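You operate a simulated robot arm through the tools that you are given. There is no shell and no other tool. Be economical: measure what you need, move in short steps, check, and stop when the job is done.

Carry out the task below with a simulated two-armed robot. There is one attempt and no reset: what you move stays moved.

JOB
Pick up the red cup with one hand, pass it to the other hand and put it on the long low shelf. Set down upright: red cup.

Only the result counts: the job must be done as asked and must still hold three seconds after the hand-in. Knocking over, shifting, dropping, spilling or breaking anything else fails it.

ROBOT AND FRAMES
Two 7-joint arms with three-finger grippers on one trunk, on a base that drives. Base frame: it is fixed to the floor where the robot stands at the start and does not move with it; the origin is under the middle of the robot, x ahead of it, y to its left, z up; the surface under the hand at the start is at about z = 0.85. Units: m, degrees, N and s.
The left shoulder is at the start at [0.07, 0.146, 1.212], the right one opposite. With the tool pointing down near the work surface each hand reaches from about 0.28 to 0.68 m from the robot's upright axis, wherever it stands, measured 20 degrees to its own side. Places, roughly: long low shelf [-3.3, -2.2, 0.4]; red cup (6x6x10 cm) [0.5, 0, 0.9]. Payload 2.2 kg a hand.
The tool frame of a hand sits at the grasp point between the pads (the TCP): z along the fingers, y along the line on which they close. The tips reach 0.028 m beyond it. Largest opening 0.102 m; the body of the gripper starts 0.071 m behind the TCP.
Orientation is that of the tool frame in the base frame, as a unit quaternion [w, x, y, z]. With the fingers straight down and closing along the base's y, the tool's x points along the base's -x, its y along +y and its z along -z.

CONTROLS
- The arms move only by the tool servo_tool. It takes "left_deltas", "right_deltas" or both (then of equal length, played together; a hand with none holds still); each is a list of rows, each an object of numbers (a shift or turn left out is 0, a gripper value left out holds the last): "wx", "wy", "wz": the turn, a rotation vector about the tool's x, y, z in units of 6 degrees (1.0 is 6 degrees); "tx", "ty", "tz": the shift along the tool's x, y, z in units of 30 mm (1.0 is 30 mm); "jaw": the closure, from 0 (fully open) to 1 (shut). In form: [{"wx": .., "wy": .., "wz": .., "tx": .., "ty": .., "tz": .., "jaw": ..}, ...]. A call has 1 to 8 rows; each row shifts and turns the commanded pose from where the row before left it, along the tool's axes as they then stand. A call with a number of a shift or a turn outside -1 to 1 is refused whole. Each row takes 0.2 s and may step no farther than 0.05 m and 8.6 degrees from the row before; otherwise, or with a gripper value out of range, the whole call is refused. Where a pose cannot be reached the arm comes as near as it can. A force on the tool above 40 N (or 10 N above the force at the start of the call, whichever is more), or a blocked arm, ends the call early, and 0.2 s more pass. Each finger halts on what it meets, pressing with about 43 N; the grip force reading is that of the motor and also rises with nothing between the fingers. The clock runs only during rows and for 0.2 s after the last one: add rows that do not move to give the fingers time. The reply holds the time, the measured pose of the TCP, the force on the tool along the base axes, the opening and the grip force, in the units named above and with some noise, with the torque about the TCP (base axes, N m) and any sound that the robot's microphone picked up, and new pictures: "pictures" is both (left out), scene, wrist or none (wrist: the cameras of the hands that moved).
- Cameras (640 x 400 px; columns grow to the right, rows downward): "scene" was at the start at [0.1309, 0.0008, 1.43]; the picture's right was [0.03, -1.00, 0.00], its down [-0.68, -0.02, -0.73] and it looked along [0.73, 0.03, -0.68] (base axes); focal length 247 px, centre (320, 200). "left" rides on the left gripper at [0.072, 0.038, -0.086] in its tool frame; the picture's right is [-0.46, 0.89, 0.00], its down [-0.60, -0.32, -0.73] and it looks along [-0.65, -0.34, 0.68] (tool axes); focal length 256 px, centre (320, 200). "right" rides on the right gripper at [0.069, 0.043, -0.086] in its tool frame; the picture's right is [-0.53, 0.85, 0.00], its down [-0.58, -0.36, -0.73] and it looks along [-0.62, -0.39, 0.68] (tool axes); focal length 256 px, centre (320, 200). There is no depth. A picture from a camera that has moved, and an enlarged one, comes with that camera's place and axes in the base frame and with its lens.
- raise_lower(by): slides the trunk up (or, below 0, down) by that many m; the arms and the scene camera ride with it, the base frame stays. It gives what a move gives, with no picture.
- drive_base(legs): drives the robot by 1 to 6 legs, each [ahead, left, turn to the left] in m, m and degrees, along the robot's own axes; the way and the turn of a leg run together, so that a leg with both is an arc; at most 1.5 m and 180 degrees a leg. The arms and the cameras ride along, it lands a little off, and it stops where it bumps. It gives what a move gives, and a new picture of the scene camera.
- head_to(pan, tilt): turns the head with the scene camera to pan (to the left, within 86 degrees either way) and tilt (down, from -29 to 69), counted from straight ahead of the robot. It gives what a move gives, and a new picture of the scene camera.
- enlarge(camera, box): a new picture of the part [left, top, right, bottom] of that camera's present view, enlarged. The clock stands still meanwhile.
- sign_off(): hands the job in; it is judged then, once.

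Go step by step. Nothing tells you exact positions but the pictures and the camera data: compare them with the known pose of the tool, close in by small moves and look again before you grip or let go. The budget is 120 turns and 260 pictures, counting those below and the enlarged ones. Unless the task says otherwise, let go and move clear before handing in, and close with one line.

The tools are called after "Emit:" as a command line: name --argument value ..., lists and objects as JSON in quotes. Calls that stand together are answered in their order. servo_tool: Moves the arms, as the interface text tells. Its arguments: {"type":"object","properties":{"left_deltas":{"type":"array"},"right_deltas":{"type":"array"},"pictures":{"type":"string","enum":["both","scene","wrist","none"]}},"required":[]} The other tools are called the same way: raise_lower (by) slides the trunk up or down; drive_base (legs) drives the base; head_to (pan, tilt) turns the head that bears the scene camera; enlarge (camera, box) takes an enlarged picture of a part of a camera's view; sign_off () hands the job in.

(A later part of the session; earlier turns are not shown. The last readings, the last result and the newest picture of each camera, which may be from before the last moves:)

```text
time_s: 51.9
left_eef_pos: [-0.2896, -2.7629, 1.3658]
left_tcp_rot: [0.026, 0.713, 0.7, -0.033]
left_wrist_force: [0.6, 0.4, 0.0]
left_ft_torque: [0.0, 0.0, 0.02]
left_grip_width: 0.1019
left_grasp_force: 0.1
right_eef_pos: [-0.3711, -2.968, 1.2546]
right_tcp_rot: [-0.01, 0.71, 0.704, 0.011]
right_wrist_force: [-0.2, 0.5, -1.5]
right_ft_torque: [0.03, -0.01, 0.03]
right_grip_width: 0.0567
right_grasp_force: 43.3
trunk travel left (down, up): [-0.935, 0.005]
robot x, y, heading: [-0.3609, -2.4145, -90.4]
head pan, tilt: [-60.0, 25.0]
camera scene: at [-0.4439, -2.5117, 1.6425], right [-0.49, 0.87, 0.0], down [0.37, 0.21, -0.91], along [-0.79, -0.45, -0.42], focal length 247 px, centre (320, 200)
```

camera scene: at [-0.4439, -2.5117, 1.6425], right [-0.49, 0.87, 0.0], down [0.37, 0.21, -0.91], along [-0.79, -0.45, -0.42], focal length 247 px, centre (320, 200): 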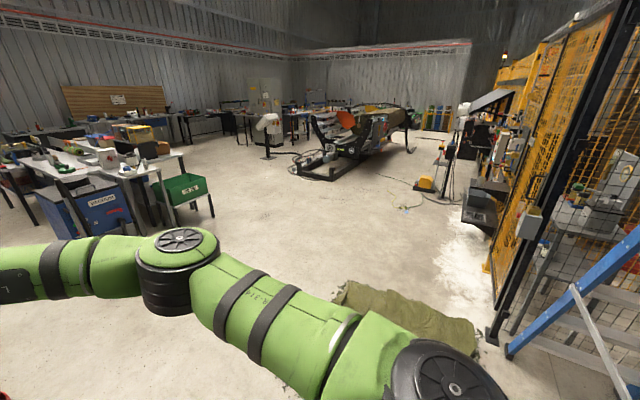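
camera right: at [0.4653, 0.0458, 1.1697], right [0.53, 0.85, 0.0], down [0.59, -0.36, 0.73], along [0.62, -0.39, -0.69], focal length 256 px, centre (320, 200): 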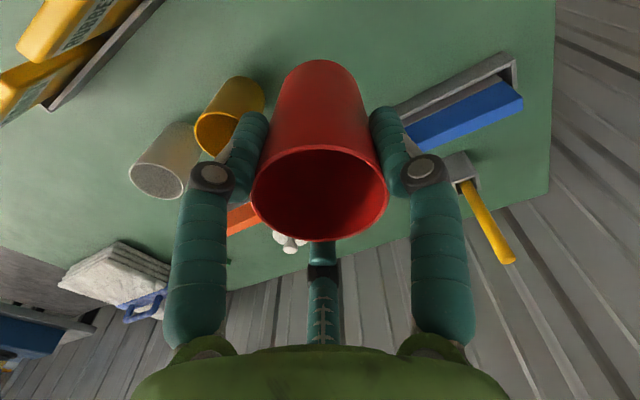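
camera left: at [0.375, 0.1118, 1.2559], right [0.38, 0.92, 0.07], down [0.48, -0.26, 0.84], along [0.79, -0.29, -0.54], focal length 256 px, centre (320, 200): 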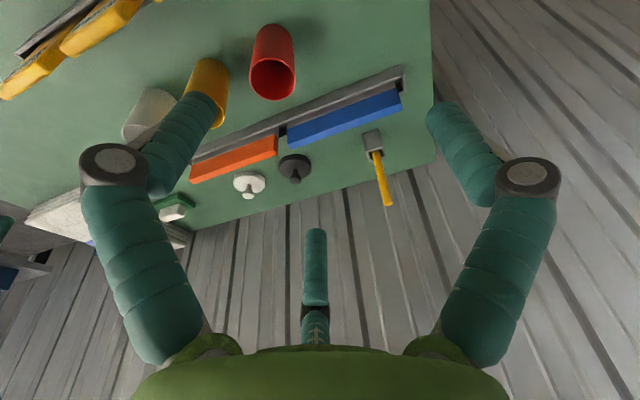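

The shelf should project to about (476, 213), against the fence's outer side. I'll enlarge that area.

Emit:
enlarge --camera "scene" --box '[360, 90, 560, 215]'

Emit:
enlarge --camera "scene" --box '[320, 200, 640, 400]'

```text
3.20 times, centred on (460, 152) of scene
camera zoom: at [-0.4439, -2.5117, 1.6425], right [-0.49, 0.87, 0.0], down [0.37, 0.21, -0.91], along [-0.79, -0.45, -0.42], focal length 791 px, centre (-128, 352)
```

zoom: 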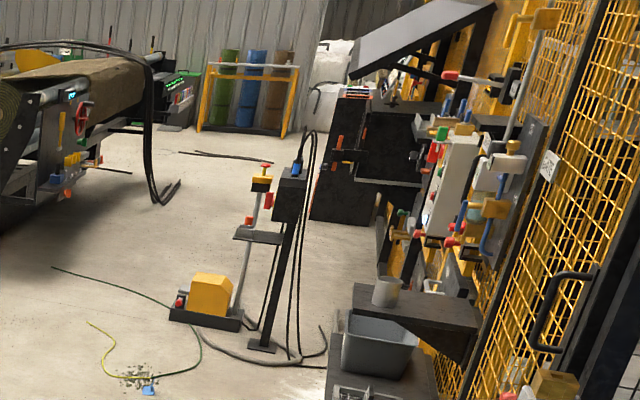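

```text
2.00 times, centred on (480, 300) of scene
camera zoom: at [-0.4439, -2.5117, 1.6425], right [-0.49, 0.87, 0.0], down [0.37, 0.21, -0.91], along [-0.79, -0.45, -0.42], focal length 494 px, centre (0, 0)
```

zoom: 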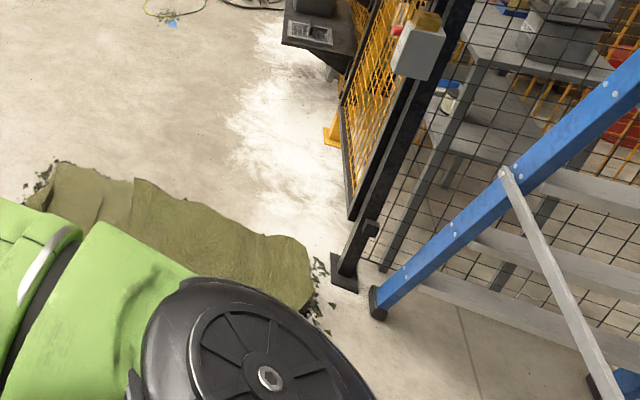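

The long low shelf is the dark bench along the outer face of the yellow fence, with a bin on it, front edge near y = -2.35. I'll go around the tarp: ahead to y of about -3.6, turn right, and drive toward x of about -2.4.

Emit:
drive_base --legs '[[1.2, -0.2, 0], [0, 0, -90], [1.3, 0, 0]]'

Emit:
head_to --pan -50 --tilt 30

```text
time_s: 68.2
left_eef_pos: [-2.2126, -3.7011, 1.3664]
left_tcp_rot: [-0.004, 0.999, -0.012, -0.042]
left_wrist_force: [0.2, -0.6, -0.7]
left_ft_torque: [0.01, 0.05, -0.01]
left_grip_width: 0.1021
left_grasp_force: 0.1
right_eef_pos: [-2.4169, -3.6191, 1.2553]
right_tcp_rot: [0.001, 1.0, -0.006, 0.015]
right_wrist_force: [1.0, -0.8, -0.6]
right_ft_torque: [0.03, 0.0, 0.02]
right_grip_width: 0.0565
right_grasp_force: 43.4
trunk travel left (down, up): [-0.935, 0.005]
robot x, y, heading: [-1.866, -3.6299, 179.4]
head pan, tilt: [-60.0, 25.0]
camera scene: at [-1.9604, -3.5523, 1.6426], right [0.87, 0.49, 0.0], down [0.2, -0.37, -0.91], along [-0.44, 0.79, -0.42], focal length 247 px, centre (320, 200)
```

scene: 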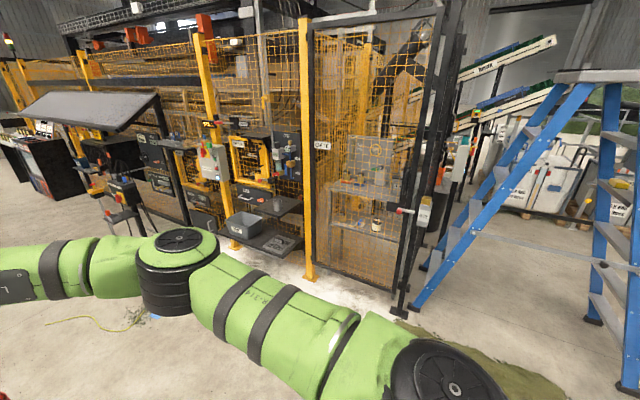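

```text
time_s: 68.9
left_eef_pos: [-2.2141, -3.7001, 1.3652]
left_tcp_rot: [-0.004, 0.999, -0.013, -0.04]
left_wrist_force: [-0.4, -0.8, 0.7]
left_ft_torque: [-0.02, -0.02, -0.02]
left_grip_width: 0.1023
left_grasp_force: 0.1
right_eef_pos: [-2.4187, -3.6175, 1.2547]
right_tcp_rot: [0.001, 1.0, -0.006, 0.015]
right_wrist_force: [-0.2, 0.3, -0.7]
right_ft_torque: [0.01, 0.0, 0.04]
right_grip_width: 0.0567
right_grasp_force: 42.7
trunk travel left (down, up): [-0.935, 0.005]
robot x, y, heading: [-1.8666, -3.6301, 179.2]
head pan, tilt: [-50.0, 30.0]
camera scene: at [-1.9736, -3.5626, 1.6346], right [0.78, 0.63, 0.0], down [0.31, -0.39, -0.87], along [-0.55, 0.67, -0.5], focal length 247 px, centre (320, 200)
```

scene: 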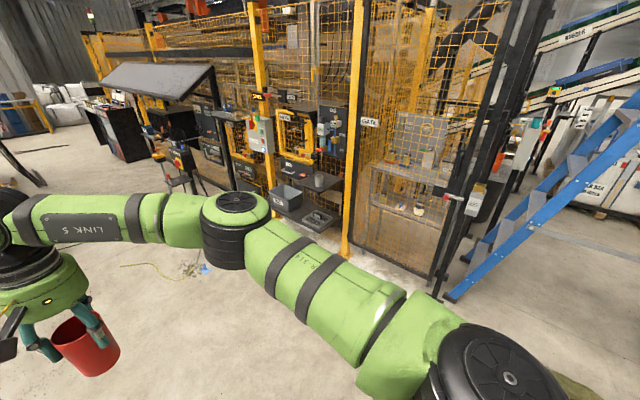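

Emit:
enlarge --camera "scene" --box '[150, 80, 390, 230]'

```text
2.67 times, centred on (270, 155) of scene
camera zoom: at [-1.9736, -3.5626, 1.6346], right [0.78, 0.63, 0.0], down [0.31, -0.39, -0.87], along [-0.55, 0.67, -0.5], focal length 659 px, centre (453, 320)
```

zoom: 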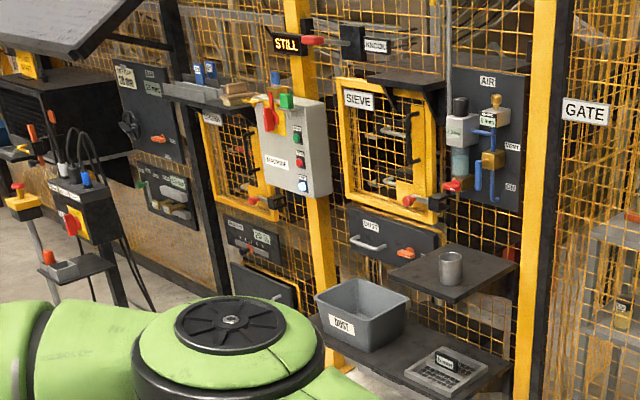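

The low shelf carries a DUST bin and a grid tray, with a shorter ledge holding a grey cup above. I'll move opposite it and turn to face it.

Emit:
drive_base --legs '[[1.2, 0, 0], [0, 0, -90]]'

Emit:
head_to --pan 0 --tilt 40

```text
time_s: 78.7
left_eef_pos: [-3.1171, -3.258, 1.3657]
left_tcp_rot: [0.032, -0.7, 0.713, 0.026]
left_wrist_force: [0.2, 0.4, 0.0]
left_ft_torque: [-0.02, -0.01, 0.02]
left_grip_width: 0.1021
left_grasp_force: 0.0
right_eef_pos: [-3.0364, -3.0524, 1.2545]
right_tcp_rot: [-0.011, -0.703, 0.711, -0.011]
right_wrist_force: [0.2, -0.4, -0.7]
right_ft_torque: [0.01, 0.02, 0.0]
right_grip_width: 0.0569
right_grasp_force: 43.1
trunk travel left (down, up): [-0.935, 0.005]
robot x, y, heading: [-3.0473, -3.6077, 89.1]
head pan, tilt: [-50.0, 30.0]
camera scene: at [-2.9788, -3.5011, 1.6346], right [0.63, -0.77, 0.0], down [-0.39, -0.32, -0.87], along [0.67, 0.55, -0.5], focal length 247 px, centre (320, 200)
```

scene: 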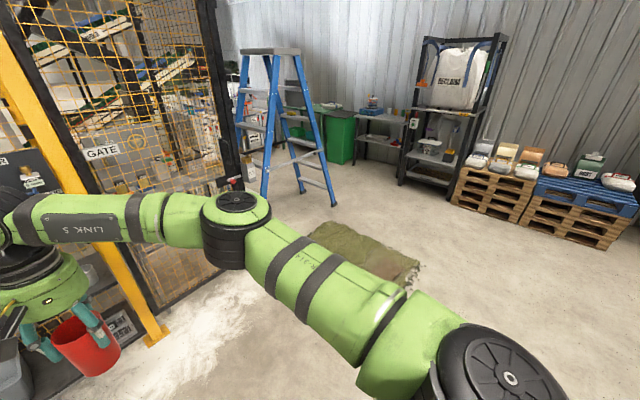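

```text
time_s: 79.8
left_eef_pos: [-3.1162, -3.2573, 1.3657]
left_tcp_rot: [0.032, -0.7, 0.713, 0.028]
left_wrist_force: [-0.6, -0.5, 0.6]
left_ft_torque: [0.0, -0.01, 0.03]
left_grip_width: 0.102
left_grasp_force: 0.1
right_eef_pos: [-3.0366, -3.0528, 1.2554]
right_tcp_rot: [-0.012, -0.704, 0.71, -0.01]
right_wrist_force: [0.6, -0.2, -0.7]
right_ft_torque: [0.04, -0.03, 0.02]
right_grip_width: 0.0564
right_grasp_force: 42.9
trunk travel left (down, up): [-0.935, 0.005]
robot x, y, heading: [-3.0483, -3.6071, 89.2]
head pan, tilt: [0.0, 40.0]
camera scene: at [-3.0471, -3.4734, 1.6192], right [1.0, -0.01, 0.0], down [-0.01, -0.64, -0.77], along [0.01, 0.77, -0.64], focal length 247 px, centre (320, 200)
```

scene: 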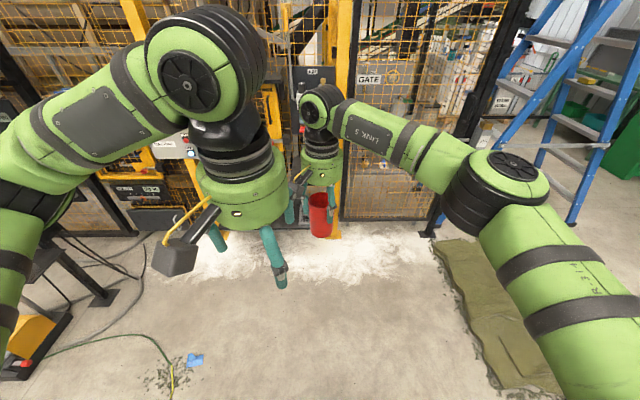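

I'm facing the shelf with open space around me, so I'll do the handover here. First I'll move the left hand out to the left and begin yawing the right hand, so its camera faces away from where the left hand will approach.

Emit:
servo_tool --left_deltas '[{"tx": -0.25, "ty": 0.92, "tz": 0.25}, {"tx": -0.25, "ty": 0.92, "tz": 0.25}, {"tx": -0.25, "ty": 0.92, "tz": 0.25}, {"tx": -0.25, "ty": 0.92, "tz": 0.25}, {"tx": -0.25, "ty": 0.92, "tz": 0.25}, {"tx": -0.25, "ty": 0.92, "tz": 0.25}, {"tx": -0.25, "ty": 0.92, "tz": 0.25}, {"tx": -0.25, "ty": 0.92, "tz": 0.25}]' --right_deltas '[{"wz": -1}, {"wz": -1}, {"wz": -1}, {"wz": -1}, {"wz": -1}, {"wz": -1}, {"wz": -1}, {"wz": -1}]' --pictures "scene"

```text
time_s: 81.6
left_eef_pos: [-3.3375, -3.1894, 1.308]
left_tcp_rot: [0.031, -0.699, 0.714, 0.027]
left_wrist_force: [-0.3, 0.3, -0.1]
left_ft_torque: [-0.02, -0.03, -0.02]
left_grip_width: 0.1022
left_grasp_force: 0.0
right_eef_pos: [-3.0378, -3.0521, 1.2545]
right_tcp_rot: [0.013, 0.922, -0.386, 0.006]
right_wrist_force: [-1.4, -0.2, -0.8]
right_ft_torque: [0.03, -0.02, 0.01]
right_grip_width: 0.0563
right_grasp_force: 42.9
right hand out of reach, approached as far as the arm can: row 8
trunk travel left (down, up): [-0.935, 0.005]
robot x, y, heading: [-3.0484, -3.6064, 89.2]
head pan, tilt: [0.0, 40.0]
camera scene: at [-3.0491, -3.4735, 1.6192], right [1.0, -0.01, 0.0], down [-0.01, -0.64, -0.77], along [0.01, 0.77, -0.64], focal length 247 px, centre (320, 200)
```

scene: 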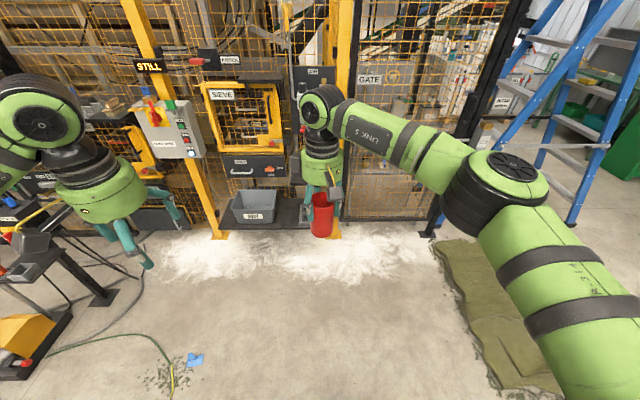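

The right wrist reached its yaw limit at about 45 degrees. I'll return it to its original yaw and have the left hand come in from the left, about 30 degrees below horizontal, with its fingers straddling the other two sides of the cup.

Emit:
servo_tool --left_deltas '[{"wz": 1}, {"wz": 1}, {"wz": 1}, {"wz": 1}, {"wz": 1}, {"wz": 1}, {"wz": 1}, {"wz": 1}]' --right_deltas '[{"wz": 0.95}, {"wz": 0.95}, {"wz": 0.95}, {"wz": 0.95}, {"wz": 0.95}, {"wz": 0.95}, {"wz": 0.95}, {"wz": 0.95}]' --pictures "none"

Emit:
servo_tool --left_deltas '[{"wz": 1}, {"wz": 1}, {"wz": 1}, {"wz": 1}, {"wz": 1}, {"wz": 1}, {"wz": 1}]' --pictures "none"

```text
time_s: 83.4
left_eef_pos: [-3.3371, -3.1886, 1.3103]
left_tcp_rot: [0.018, -0.347, 0.937, 0.037]
left_wrist_force: [1.2, -0.1, -0.1]
left_ft_torque: [-0.02, -0.02, 0.01]
left_grip_width: 0.102
left_grasp_force: 0.0
right_eef_pos: [-3.0375, -3.0513, 1.2541]
right_tcp_rot: [-0.011, -0.7, 0.714, -0.01]
right_wrist_force: [-0.4, -0.4, -0.9]
right_ft_torque: [0.02, 0.01, -0.02]
right_grip_width: 0.0568
right_grasp_force: 42.6
trunk travel left (down, up): [-0.935, 0.005]
robot x, y, heading: [-3.0488, -3.6087, 89.3]
head pan, tilt: [0.0, 40.0]
```

```text
time_s: 85.0
left_eef_pos: [-3.3369, -3.1882, 1.3092]
left_tcp_rot: [0.003, 0.011, 0.999, 0.041]
left_wrist_force: [-0.6, 1.2, 0.7]
left_ft_torque: [0.03, 0.02, 0.03]
left_grip_width: 0.1021
left_grasp_force: 0.0
right_eef_pos: [-3.0366, -3.0517, 1.255]
right_tcp_rot: [-0.011, -0.7, 0.714, -0.01]
right_wrist_force: [-0.1, -0.2, -0.7]
right_ft_torque: [-0.02, 0.0, 0.02]
right_grip_width: 0.0563
right_grasp_force: 43.0
trunk travel left (down, up): [-0.935, 0.005]
robot x, y, heading: [-3.0448, -3.6061, 89.2]
head pan, tilt: [0.0, 40.0]
```

Left yaw is done. Next I'll tilt the left hand so it points right (world +x) and 30 degrees down.

Emit:
servo_tool --left_deltas '[{"wy": -1, "wx": 0.1}, {"wy": -1, "wx": 0.1}, {"wy": -1, "wx": 0.1}, {"wy": -1, "wx": 0.1}, {"wy": -1, "wx": 0.1}, {"wy": -1, "wx": 0.1}, {"wy": -1, "wx": 0.1}, {"wy": -1, "wx": 0.1}]' --pictures "none"

Emit:
servo_tool --left_deltas '[{"wy": -1}, {"wy": -1}, {}]' --pictures "both"

```text
time_s: 86.8
left_eef_pos: [-3.3354, -3.1879, 1.3097]
left_tcp_rot: [0.411, 0.026, 0.911, -0.007]
left_wrist_force: [-0.2, -0.7, 0.2]
left_ft_torque: [-0.03, -0.03, -0.01]
left_grip_width: 0.1022
left_grasp_force: 0.0
right_eef_pos: [-3.0367, -3.0526, 1.2548]
right_tcp_rot: [-0.011, -0.7, 0.714, -0.01]
right_wrist_force: [0.2, 0.2, -1.0]
right_ft_torque: [-0.01, -0.02, 0.01]
right_grip_width: 0.0566
right_grasp_force: 42.9
trunk travel left (down, up): [-0.935, 0.005]
robot x, y, heading: [-3.0443, -3.6093, 89.4]
head pan, tilt: [0.0, 40.0]
```

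```text
time_s: 87.6
left_eef_pos: [-3.3352, -3.1882, 1.3092]
left_tcp_rot: [0.503, 0.025, 0.864, -0.01]
left_wrist_force: [-0.6, -0.9, 0.1]
left_ft_torque: [0.0, -0.01, 0.01]
left_grip_width: 0.1018
left_grasp_force: 0.1
right_eef_pos: [-3.0361, -3.053, 1.2542]
right_tcp_rot: [-0.011, -0.7, 0.714, -0.009]
right_wrist_force: [0.5, -0.2, -1.0]
right_ft_torque: [-0.02, -0.01, 0.02]
right_grip_width: 0.0567
right_grasp_force: 43.3
trunk travel left (down, up): [-0.935, 0.005]
robot x, y, heading: [-3.0454, -3.6031, 89.3]
head pan, tilt: [0.0, 40.0]
camera scene: at [-3.0468, -3.4733, 1.6192], right [1.0, -0.01, 0.0], down [-0.01, -0.64, -0.77], along [0.01, 0.77, -0.64], focal length 247 px, centre (320, 200)
camera left: at [-3.4436, -3.1455, 1.2896], right [0.28, 0.87, 0.41], down [-0.35, -0.31, 0.88], along [0.89, -0.39, 0.22], focal length 256 px, centre (320, 200)
```

scene: 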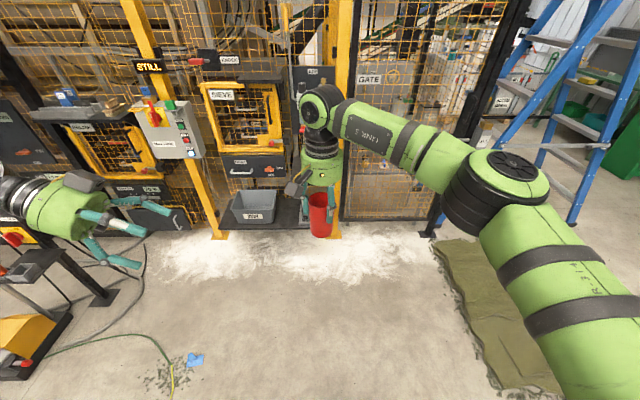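
left: 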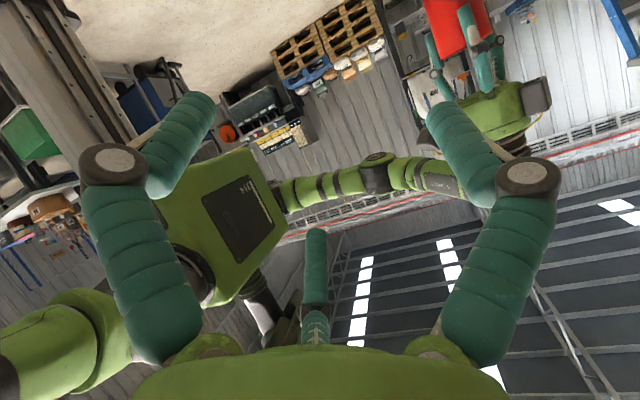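

The left gripper seems to show a third prong between its fingers. I'll enlarge to understand its shape before approaching.

Emit:
enlarge --camera "scene" --box '[0, 150, 200, 275]'

Emit:
enlarge --camera "scene" --box '[220, 120, 400, 245]'

```text
3.20 times, centred on (100, 212) of scene
camera zoom: at [-3.0468, -3.4733, 1.6192], right [1.0, -0.01, 0.0], down [-0.01, -0.64, -0.77], along [0.01, 0.77, -0.64], focal length 791 px, centre (1024, 160)
```

zoom: 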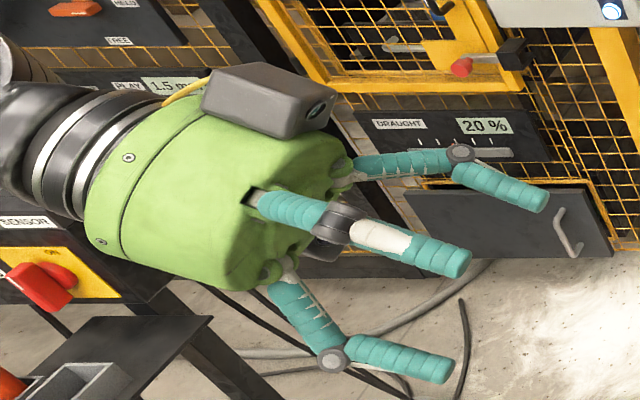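

```text
3.20 times, centred on (310, 182) of scene
camera zoom: at [-3.0468, -3.4733, 1.6192], right [1.0, -0.01, 0.0], down [-0.01, -0.64, -0.77], along [0.01, 0.77, -0.64], focal length 791 px, centre (352, 256)
```

zoom: 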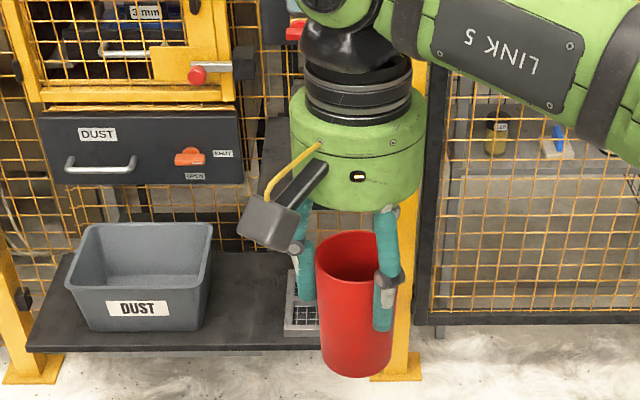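

Each gripper carries box-shaped attachments near its fingers, so a shallower approach from back-left clears them better. I'll re-aim the left hand to point forward-right at about 15 degrees below horizontal.

Emit:
servo_tool --left_deltas '[{"wx": -0.87, "wz": -0.494}, {"wx": -0.87, "wz": -0.494}, {"wx": -0.87, "wz": -0.494}, {"wx": -0.87, "wz": -0.494}, {"wx": -0.87, "wz": -0.494}, {"wy": -0.83}, {"wy": -0.83}, {"wy": -0.84}]' --pictures "scene"

```text
time_s: 89.4
left_eef_pos: [-3.3364, -3.1882, 1.3096]
left_tcp_rot: [0.595, -0.182, 0.769, 0.146]
left_wrist_force: [-0.1, 0.6, 0.4]
left_ft_torque: [-0.03, 0.01, -0.01]
left_grip_width: 0.1019
left_grasp_force: 0.1
right_eef_pos: [-3.0367, -3.0526, 1.2552]
right_tcp_rot: [-0.01, -0.7, 0.714, -0.01]
right_wrist_force: [-0.2, -0.1, -1.2]
right_ft_torque: [0.01, 0.0, -0.02]
right_grip_width: 0.0566
right_grasp_force: 42.4
trunk travel left (down, up): [-0.935, 0.005]
robot x, y, heading: [-3.0491, -3.6049, 89.1]
head pan, tilt: [0.0, 40.0]
camera scene: at [-3.047, -3.4736, 1.6192], right [1.0, -0.01, 0.0], down [-0.01, -0.64, -0.77], along [0.01, 0.77, -0.64], focal length 247 px, centre (320, 200)
```

scene: 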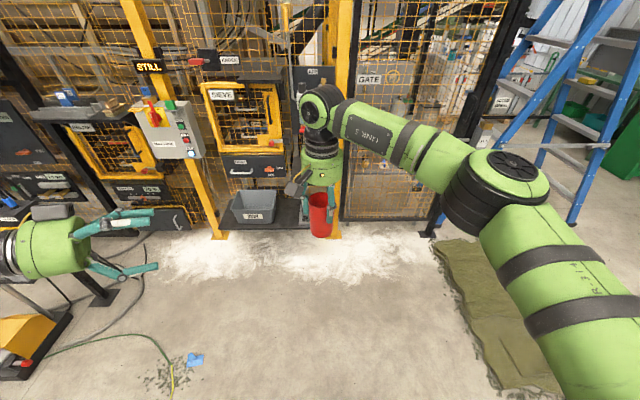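

The left hand now points correctly, with its closing axis horizontal. I'll advance to a pre-grasp position about 0.12 m short of the cup.

Emit:
servo_tool --left_deltas '[{"tz": 0.916, "tx": 0.065, "ty": -0.072}, {"tz": 0.916, "tx": 0.065, "ty": -0.072}, {"tz": 0.916, "tx": 0.065, "ty": -0.072}, {"tz": 0.916, "tx": 0.065, "ty": -0.072}, {"tz": 0.916, "tx": 0.065, "ty": -0.072}, {"tz": 0.916, "tx": 0.065, "ty": -0.072}, {"tz": 0.916, "tx": 0.065, "ty": -0.072}, {"tz": 0.916, "tx": 0.065, "ty": -0.072}]' --pictures "both"

Emit:
enlarge --camera "scene" --box '[180, 130, 400, 268]'

```text
time_s: 91.2
left_eef_pos: [-3.1406, -3.1081, 1.2389]
left_tcp_rot: [0.595, -0.18, 0.77, 0.145]
left_wrist_force: [-0.7, 0.1, -0.2]
left_ft_torque: [0.0, 0.01, 0.02]
left_grip_width: 0.1021
left_grasp_force: 0.0
right_eef_pos: [-3.0355, -3.0511, 1.2536]
right_tcp_rot: [-0.012, -0.7, 0.714, -0.01]
right_wrist_force: [0.3, 0.4, -1.0]
right_ft_torque: [0.0, 0.01, -0.01]
right_grip_width: 0.0568
right_grasp_force: 42.5
trunk travel left (down, up): [-0.935, 0.005]
robot x, y, heading: [-3.0476, -3.6039, 89.6]
head pan, tilt: [0.0, 40.0]
camera scene: at [-3.0459, -3.4724, 1.6191], right [1.0, -0.01, 0.0], down [-0.01, -0.64, -0.77], along [0.01, 0.77, -0.64], focal length 247 px, centre (320, 200)
camera left: at [-3.2473, -3.1212, 1.19], right [-0.3, 0.84, 0.46], down [-0.35, -0.54, 0.76], along [0.89, 0.07, 0.45], focal length 256 px, centre (320, 200)
```

scene: 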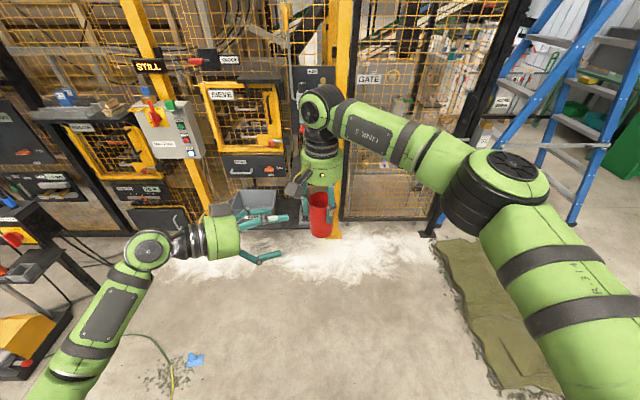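
left: 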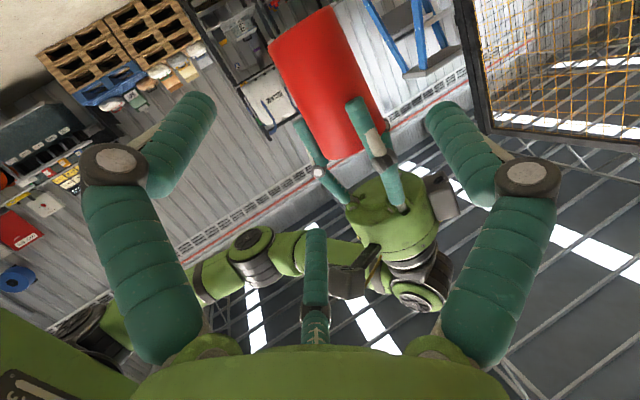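

```text
2.90 times, centred on (290, 199) of scene
camera zoom: at [-3.0459, -3.4724, 1.6191], right [1.0, -0.01, 0.0], down [-0.01, -0.64, -0.77], along [0.01, 0.77, -0.64], focal length 716 px, centre (407, 203)
```

zoom: 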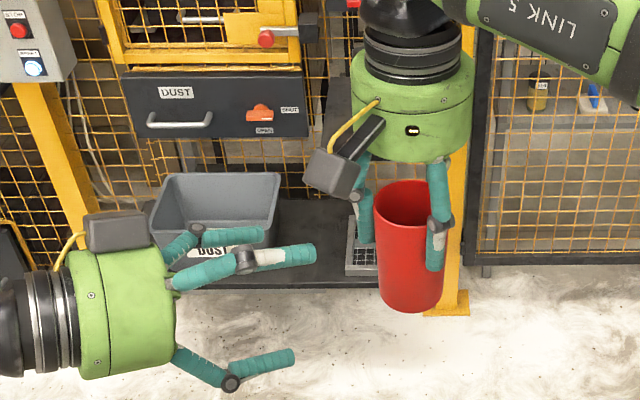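

Aligned: the remaining motion is 0.114 m almost purely along the left tool axis. I'll go halfway and check forces and the view.

Emit:
servo_tool --left_deltas '[{"tz": 0.5}, {"tz": 0.5}, {"tz": 0.5}, {"tz": 0.5, "ty": 0.03}, {}]' --pictures "wrist"

Emit:
enlarge --camera "scene" --box '[200, 130, 400, 255]'

```text
time_s: 92.4
left_eef_pos: [-3.0905, -3.0814, 1.2246]
left_tcp_rot: [0.595, -0.182, 0.769, 0.146]
left_wrist_force: [0.0, -1.1, 0.8]
left_ft_torque: [0.01, 0.01, -0.02]
left_grip_width: 0.1019
left_grasp_force: 0.0
right_eef_pos: [-3.0369, -3.0519, 1.2551]
right_tcp_rot: [-0.011, -0.7, 0.714, -0.01]
right_wrist_force: [-0.8, -0.2, -1.1]
right_ft_torque: [-0.02, 0.02, -0.01]
right_grip_width: 0.0563
right_grasp_force: 43.3
trunk travel left (down, up): [-0.935, 0.005]
robot x, y, heading: [-3.0502, -3.6099, 89.3]
head pan, tilt: [0.0, 40.0]
camera left: at [-3.1971, -3.0945, 1.1763], right [-0.3, 0.84, 0.46], down [-0.35, -0.54, 0.77], along [0.89, 0.07, 0.45], focal length 256 px, centre (320, 200)
```

left: 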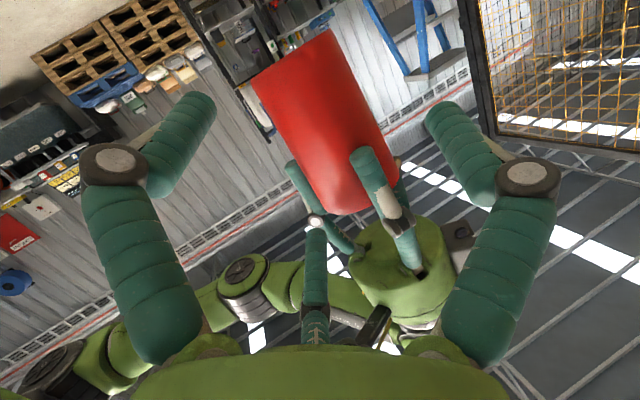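

```text
3.20 times, centred on (300, 192) of scene
camera zoom: at [-3.0471, -3.4733, 1.6192], right [1.0, -0.01, 0.0], down [-0.01, -0.64, -0.77], along [0.01, 0.77, -0.64], focal length 791 px, centre (384, 224)
```

zoom: 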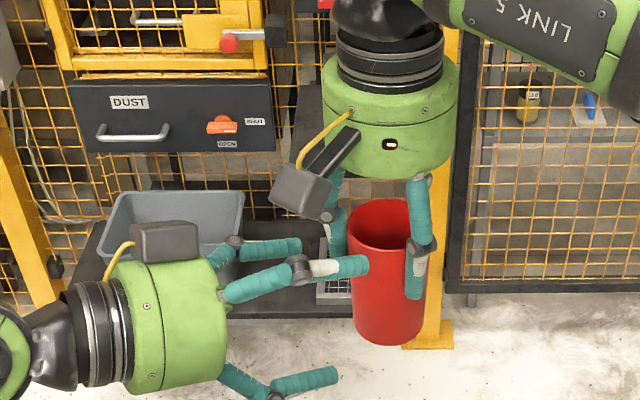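

No contact so far. The upper prong may or may not be solid, so I'll proceed in small steps and watch the forces.

Emit:
servo_tool --left_deltas '[{"tz": 0.3}, {"tz": 0.3}, {"tz": 0.3}, {}]' --pictures "wrist"

Emit:
enlarge --camera "scene" --box '[200, 130, 400, 255]'

```text
time_s: 93.4
left_eef_pos: [-3.0663, -3.0702, 1.2196]
left_tcp_rot: [0.596, -0.18, 0.769, 0.145]
left_wrist_force: [-12.7, -23.4, 4.1]
left_ft_torque: [1.01, -0.87, -0.88]
left_grip_width: 0.1023
left_grasp_force: 0.3
right_eef_pos: [-3.0334, -3.0498, 1.2552]
right_tcp_rot: [-0.008, -0.698, 0.716, -0.009]
right_wrist_force: [12.0, 24.1, -5.4]
right_ft_torque: [-0.11, 0.23, 0.37]
right_grip_width: 0.0564
right_grasp_force: 42.6
trunk travel left (down, up): [-0.935, 0.005]
robot x, y, heading: [-3.0441, -3.6044, 89.4]
head pan, tilt: [0.0, 40.0]
camera left: at [-3.1732, -3.0829, 1.1706], right [-0.29, 0.84, 0.46], down [-0.35, -0.54, 0.76], along [0.89, 0.06, 0.45], focal length 256 px, centre (320, 200)
```

left: 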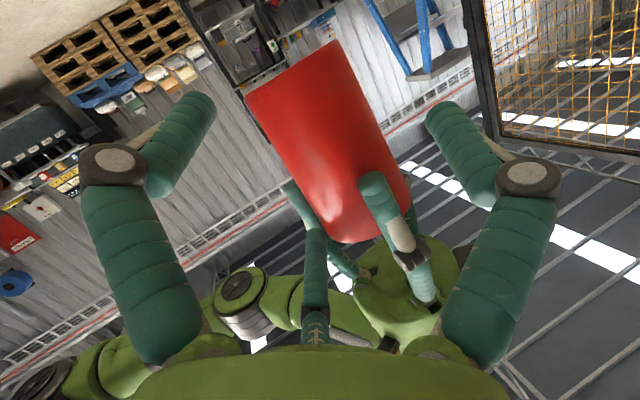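

```text
3.20 times, centred on (300, 192) of scene
camera zoom: at [-3.0472, -3.4734, 1.6192], right [1.0, -0.01, 0.0], down [-0.01, -0.64, -0.77], along [0.01, 0.77, -0.64], focal length 791 px, centre (384, 224)
```

zoom: 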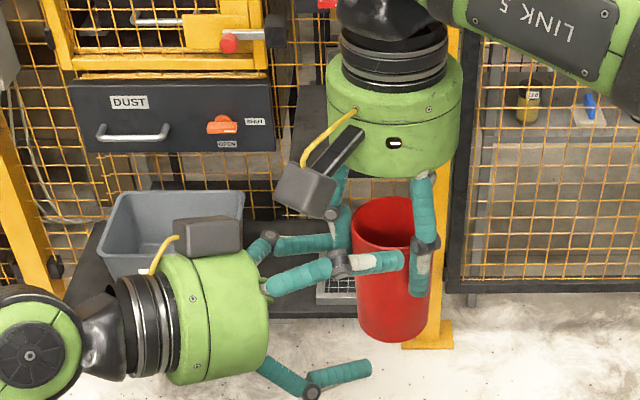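

There's contact near the upper prong, so the third finger is solid and this needs a different alignment. I'll back straight out, then level the left hand and yaw the right so the two sets of fingers interleave.

Emit:
servo_tool --left_deltas '[{"tz": -0.5}, {"tz": -0.9}, {"tz": -0.9}, {"tz": -0.9}, {"wy": -0.8}, {"wy": -0.8}, {"wy": -0.8}, {}]' --pictures "none"

Emit:
servo_tool --right_deltas '[{"wz": -0.9}, {"wz": -0.9}, {"wz": -0.9}, {"wz": -0.9}, {"wz": -0.9}, {}]' --pictures "wrist"

Emit:
enlarge --camera "scene" --box '[160, 120, 400, 270]'

```text
time_s: 95.2
left_eef_pos: [-3.1493, -3.111, 1.2413]
left_tcp_rot: [0.687, -0.161, 0.688, 0.168]
left_wrist_force: [0.5, -0.5, 0.3]
left_ft_torque: [0.03, 0.0, 0.0]
left_grip_width: 0.102
left_grasp_force: 0.1
right_eef_pos: [-3.0362, -3.0526, 1.2551]
right_tcp_rot: [-0.011, -0.7, 0.714, -0.011]
right_wrist_force: [0.1, 0.6, -1.4]
right_ft_torque: [0.0, 0.02, 0.0]
right_grip_width: 0.057
right_grasp_force: 42.5
trunk travel left (down, up): [-0.935, 0.005]
robot x, y, heading: [-3.0469, -3.6058, 89.5]
head pan, tilt: [0.0, 40.0]
```

```text
time_s: 96.6
left_eef_pos: [-3.1491, -3.1119, 1.2419]
left_tcp_rot: [0.687, -0.162, 0.689, 0.168]
left_wrist_force: [0.6, -0.2, 0.9]
left_ft_torque: [0.03, -0.01, 0.02]
left_grip_width: 0.1019
left_grasp_force: 0.1
right_eef_pos: [-3.0361, -3.052, 1.2549]
right_tcp_rot: [0.013, 0.848, -0.53, 0.008]
right_wrist_force: [-0.1, -0.4, -1.2]
right_ft_torque: [0.01, 0.0, -0.01]
right_grip_width: 0.0565
right_grasp_force: 43.1
trunk travel left (down, up): [-0.935, 0.005]
robot x, y, heading: [-3.0487, -3.6027, 89.4]
head pan, tilt: [0.0, 40.0]
camera right: at [-3.046, -3.1309, 1.3432], right [-0.99, 0.11, 0.0], down [0.08, 0.7, 0.71], along [0.08, 0.71, -0.7], focal length 256 px, centre (320, 200)
```

right: 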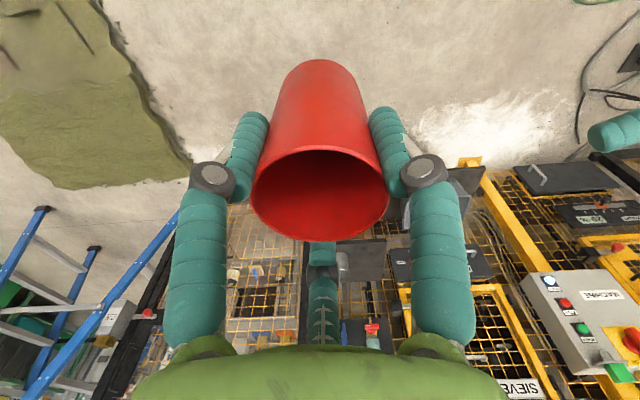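

```text
2.67 times, centred on (280, 195) of scene
camera zoom: at [-3.0472, -3.4733, 1.6192], right [1.0, -0.01, 0.0], down [-0.01, -0.64, -0.77], along [0.01, 0.77, -0.64], focal length 659 px, centre (427, 213)
```

zoom: 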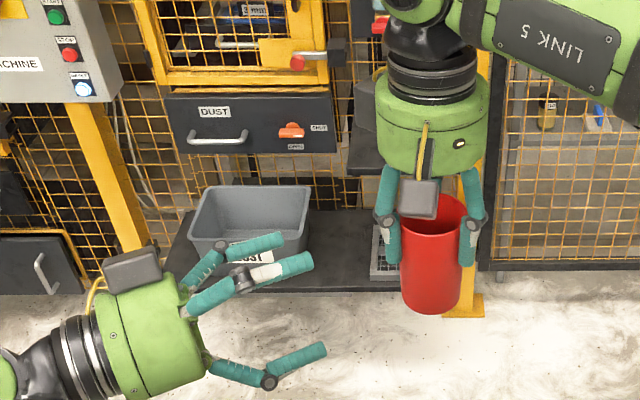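

Right finger azimuth and left approach direction now match. I'll offset the left hand down and sideways for the three-finger geometry and advance partway.

Emit:
servo_tool --left_deltas '[{"tx": 0.6, "ty": -0.38}, {"tz": 0.6}, {"tz": 0.6}, {"tz": 0.5}, {"tz": 0.4}, {}]' --pictures "wrist"

Emit:
enlarge --camera "scene" --box '[200, 130, 400, 255]'

```text
time_s: 98.0
left_eef_pos: [-3.0891, -3.0933, 1.2226]
left_tcp_rot: [0.687, -0.163, 0.688, 0.167]
left_wrist_force: [0.0, -0.5, -0.5]
left_ft_torque: [0.02, 0.02, -0.01]
left_grip_width: 0.1022
left_grasp_force: 0.0
right_eef_pos: [-3.0366, -3.0523, 1.2547]
right_tcp_rot: [0.013, 0.847, -0.531, 0.007]
right_wrist_force: [-0.4, -0.3, -0.9]
right_ft_torque: [0.01, -0.03, 0.0]
right_grip_width: 0.0566
right_grasp_force: 43.0
trunk travel left (down, up): [-0.935, 0.005]
robot x, y, heading: [-3.0498, -3.6048, 89.4]
head pan, tilt: [0.0, 40.0]
camera left: at [-3.1819, -3.0983, 1.1511], right [-0.4, 0.79, 0.47], down [-0.51, -0.62, 0.6], along [0.76, 0.0, 0.64], focal length 256 px, centre (320, 200)
```

left: 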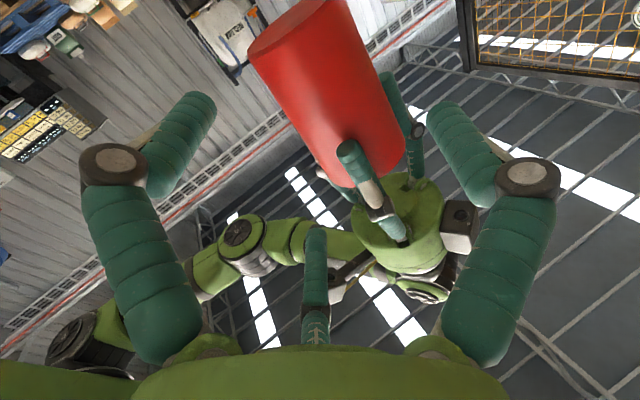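

```text
3.20 times, centred on (300, 192) of scene
camera zoom: at [-3.0473, -3.4731, 1.6192], right [1.0, -0.01, 0.0], down [-0.01, -0.64, -0.77], along [0.01, 0.77, -0.64], focal length 791 px, centre (384, 224)
```

zoom: 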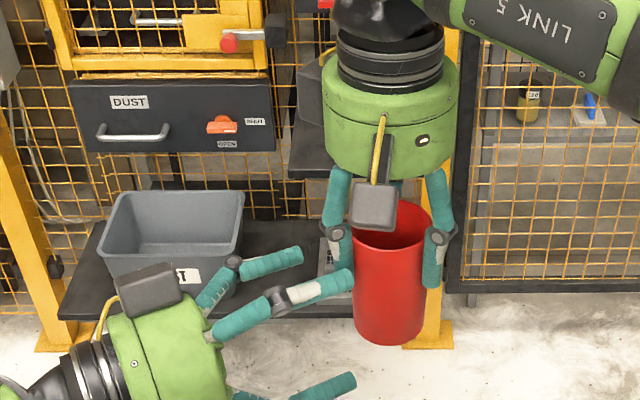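

The upper prong will come close to the right hand's second finger, so I'll rotate the right hand slightly more, then advance the last 0.041 m slowly.

Emit:
servo_tool --right_deltas '[{"wz": -0.65}, {"wz": -0.65}, {}]' --pictures "none"

Emit:
servo_tool --left_deltas '[{"tz": 0.4}, {"tz": 0.4}, {"tz": 0.3}, {"tz": 0.25}, {}]' --pictures "wrist"

Emit:
enlarge --camera "scene" --box '[220, 140, 380, 240]'

```text
time_s: 98.8
left_eef_pos: [-3.0881, -3.0934, 1.2236]
left_tcp_rot: [0.687, -0.162, 0.689, 0.168]
left_wrist_force: [-0.2, -0.1, -0.4]
left_ft_torque: [0.01, 0.02, 0.0]
left_grip_width: 0.1019
left_grasp_force: 0.0
right_eef_pos: [-3.0364, -3.0531, 1.2545]
right_tcp_rot: [0.013, 0.882, -0.471, 0.007]
right_wrist_force: [-0.8, -0.5, -1.0]
right_ft_torque: [-0.03, 0.03, 0.0]
right_grip_width: 0.0567
right_grasp_force: 43.3
trunk travel left (down, up): [-0.935, 0.005]
robot x, y, heading: [-3.0457, -3.6021, 89.4]
head pan, tilt: [0.0, 40.0]
```

```text
time_s: 100.0
left_eef_pos: [-3.0533, -3.0752, 1.2227]
left_tcp_rot: [0.686, -0.162, 0.689, 0.168]
left_wrist_force: [-0.4, -0.5, -0.4]
left_ft_torque: [-0.02, 0.02, -0.01]
left_grip_width: 0.102
left_grasp_force: 0.0
right_eef_pos: [-3.0359, -3.0513, 1.2544]
right_tcp_rot: [0.014, 0.882, -0.471, 0.006]
right_wrist_force: [-0.1, 0.3, -1.2]
right_ft_torque: [0.01, 0.02, 0.02]
right_grip_width: 0.0571
right_grasp_force: 42.9
trunk travel left (down, up): [-0.935, 0.005]
robot x, y, heading: [-3.0471, -3.6076, 89.4]
head pan, tilt: [0.0, 40.0]
camera left: at [-3.1464, -3.0802, 1.1501], right [-0.4, 0.79, 0.47], down [-0.51, -0.62, 0.6], along [0.77, 0.0, 0.64], focal length 256 px, centre (320, 200)
```

left: 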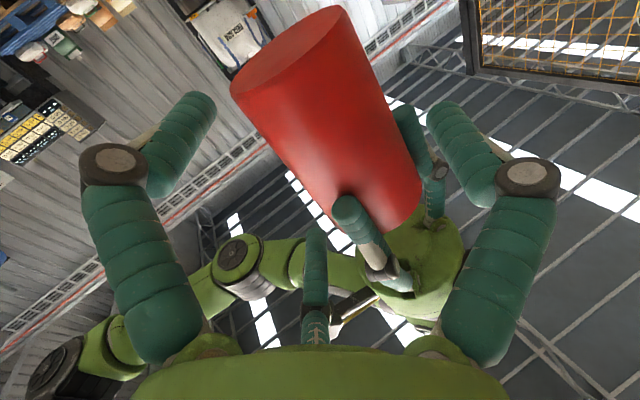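

```text
4.00 times, centred on (300, 190) of scene
camera zoom: at [-3.0471, -3.4733, 1.6192], right [1.0, -0.01, 0.0], down [-0.01, -0.64, -0.77], along [0.01, 0.77, -0.64], focal length 988 px, centre (400, 240)
```

zoom: 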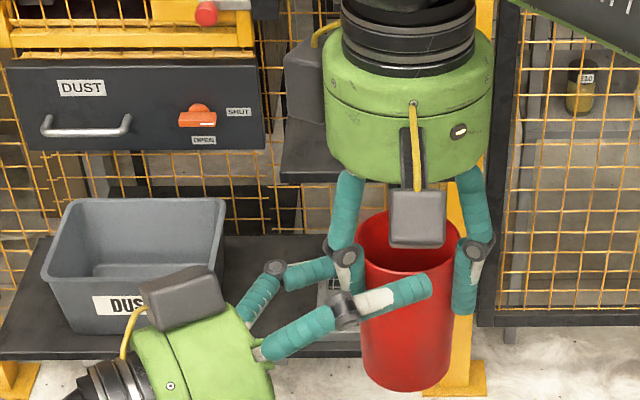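

No contact, and the cup sits inside the left fingers. I'll close the left hand gradually.

Emit:
servo_tool --left_deltas '[{"jaw": 0.1}, {"jaw": 0.2}, {"jaw": 0.28}, {"jaw": 0.34}, {}]' --pictures "wrist"

Emit:
enlarge --camera "scene" --box '[220, 140, 380, 240]'

```text
time_s: 101.2
left_eef_pos: [-3.0538, -3.0743, 1.2225]
left_tcp_rot: [0.687, -0.162, 0.689, 0.167]
left_wrist_force: [-2.1, -1.8, 0.4]
left_ft_torque: [-0.38, -0.11, 0.0]
left_grip_width: 0.0787
left_grasp_force: 43.8
right_eef_pos: [-3.0355, -3.0517, 1.2547]
right_tcp_rot: [0.014, 0.882, -0.472, 0.007]
right_wrist_force: [1.3, 1.1, -0.8]
right_ft_torque: [0.37, 0.06, 0.03]
right_grip_width: 0.0567
right_grasp_force: 42.9
trunk travel left (down, up): [-0.935, 0.005]
robot x, y, heading: [-3.0477, -3.6056, 89.6]
head pan, tilt: [0.0, 40.0]
camera left: at [-3.1465, -3.0803, 1.15], right [-0.4, 0.79, 0.47], down [-0.51, -0.62, 0.6], along [0.77, 0.0, 0.64], focal length 256 px, centre (320, 200)
```

left: 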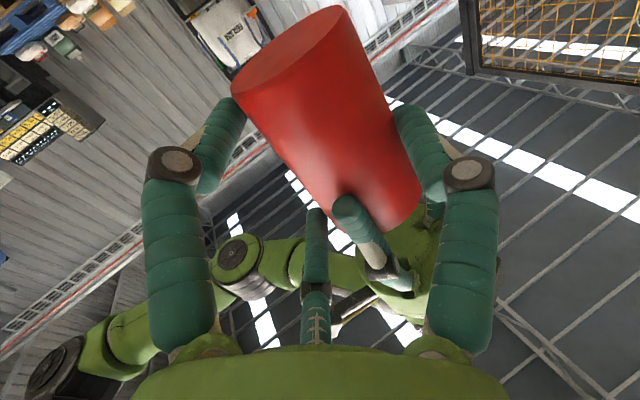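

```text
4.00 times, centred on (300, 190) of scene
camera zoom: at [-3.0471, -3.4733, 1.6192], right [1.0, -0.01, 0.0], down [-0.01, -0.64, -0.77], along [0.01, 0.77, -0.64], focal length 988 px, centre (400, 240)
```

zoom: 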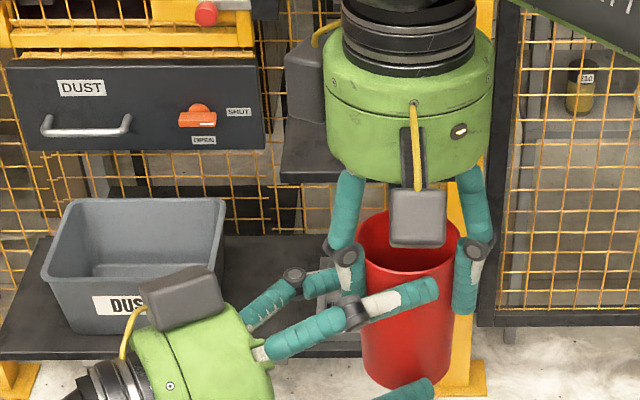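

The left hand stalled at 0.079 m with 43 N, just what three fingers around the cup should give. I'll firm up the left command and open the right hand.

Emit:
servo_tool --left_deltas '[{"jaw": 0.5}, {"jaw": 0.6}, {}, {}, {}]' --right_deltas '[{}, {}, {"jaw": 0.35}, {"jaw": 0.2}, {}]' --pictures "wrist"

```text
time_s: 102.4
left_eef_pos: [-3.0524, -3.0746, 1.2234]
left_tcp_rot: [0.687, -0.162, 0.689, 0.168]
left_wrist_force: [0.2, -0.7, 0.4]
left_ft_torque: [-0.04, 0.04, 0.01]
left_grip_width: 0.0788
left_grasp_force: 42.8
right_eef_pos: [-3.0368, -3.0527, 1.2551]
right_tcp_rot: [0.013, 0.882, -0.471, 0.006]
right_wrist_force: [0.2, 0.1, -0.4]
right_ft_torque: [-0.05, 0.0, 0.01]
right_grip_width: 0.0816
right_grasp_force: 0.0
trunk travel left (down, up): [-0.935, 0.005]
robot x, y, heading: [-3.049, -3.6083, 89.3]
head pan, tilt: [0.0, 40.0]
camera right: at [-3.0351, -3.1314, 1.3433], right [-1.0, -0.02, 0.0], down [-0.02, 0.7, 0.71], along [-0.02, 0.71, -0.7], focal length 256 px, centre (320, 200)
camera left: at [-3.1465, -3.0802, 1.1503], right [-0.4, 0.79, 0.47], down [-0.51, -0.62, 0.6], along [0.77, 0.0, 0.64], focal length 256 px, centre (320, 200)
```

right: 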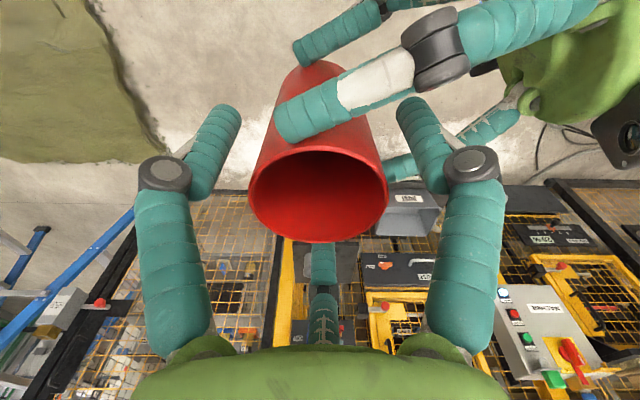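
left: 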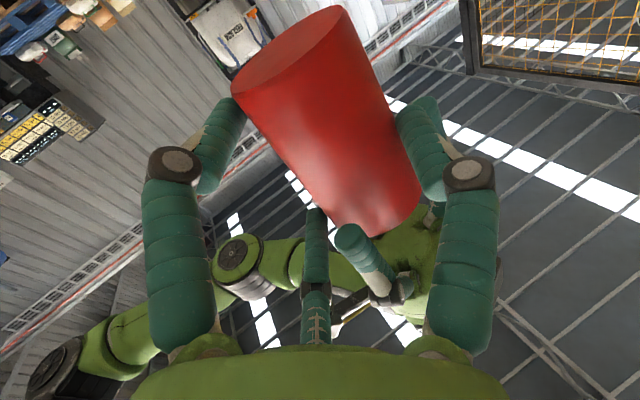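

The left hand holds the cup alone. I'll raise the right hand straight up to clear it.

Emit:
servo_tool --right_deltas '[{"tz": -0.3}, {"tz": -0.4}, {"tz": -0.6}, {"tz": -0.8}, {"tz": -0.8}, {"tz": -0.8}, {"tz": -0.6}]' --pictures "scene"

```text
time_s: 104.0
left_eef_pos: [-3.0526, -3.075, 1.2231]
left_tcp_rot: [0.686, -0.161, 0.689, 0.169]
left_wrist_force: [-0.5, 0.0, -0.5]
left_ft_torque: [-0.03, 0.0, -0.01]
left_grip_width: 0.0787
left_grasp_force: 43.5
right_eef_pos: [-3.0367, -3.05, 1.3831]
right_tcp_rot: [0.014, 0.882, -0.472, 0.006]
right_wrist_force: [0.1, -0.1, 0.3]
right_ft_torque: [0.0, 0.02, 0.0]
right_grip_width: 0.0815
right_grasp_force: 0.2
trunk travel left (down, up): [-0.935, 0.005]
robot x, y, heading: [-3.0502, -3.6088, 89.6]
head pan, tilt: [0.0, 40.0]
camera scene: at [-3.0477, -3.4738, 1.6192], right [1.0, -0.01, 0.0], down [-0.01, -0.64, -0.77], along [0.01, 0.77, -0.64], focal length 247 px, centre (320, 200)
```

scene: 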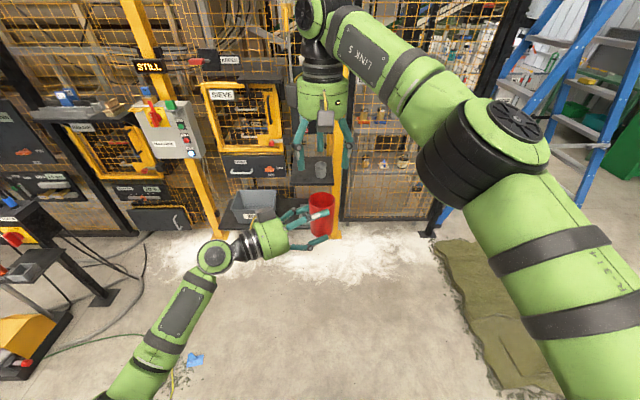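

Handover complete. I'll move the right hand back and to the right so it's out of the way and out of view.

Emit:
servo_tool --right_deltas '[{"tx": 0.88, "ty": -0.42}, {"tx": 0.88, "ty": -0.42}, {"tx": 0.88, "ty": -0.42}, {"tx": 0.88, "ty": -0.42}, {"tx": 0.88, "ty": -0.42}, {"tx": 0.88, "ty": -0.42}, {"tx": 0.88, "ty": -0.42}, {"tx": 0.88, "ty": -0.42}]' --pictures "none"

Emit:
enlarge --camera "scene" --box '[180, 100, 380, 260]'

```text
time_s: 105.8
left_eef_pos: [-3.0508, -3.076, 1.2232]
left_tcp_rot: [0.686, -0.16, 0.689, 0.167]
left_wrist_force: [0.7, 0.4, 0.6]
left_ft_torque: [-0.04, 0.02, 0.02]
left_grip_width: 0.0788
left_grasp_force: 43.4
right_eef_pos: [-2.8324, -3.1696, 1.3879]
right_tcp_rot: [0.014, 0.882, -0.472, 0.005]
right_wrist_force: [-0.4, 0.2, 1.6]
right_ft_torque: [0.01, 0.04, 0.01]
right_grip_width: 0.0815
right_grasp_force: 0.1
trunk travel left (down, up): [-0.935, 0.005]
robot x, y, heading: [-3.0464, -3.6105, 89.6]
head pan, tilt: [0.0, 40.0]
```

```text
2.50 times, centred on (280, 180) of scene
camera zoom: at [-3.0448, -3.4749, 1.6193], right [1.0, -0.01, 0.0], down [-0.01, -0.64, -0.77], along [0.01, 0.77, -0.64], focal length 618 px, centre (420, 250)
```

zoom: 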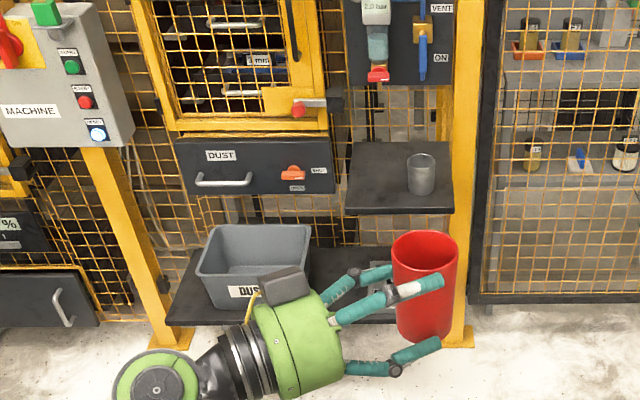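

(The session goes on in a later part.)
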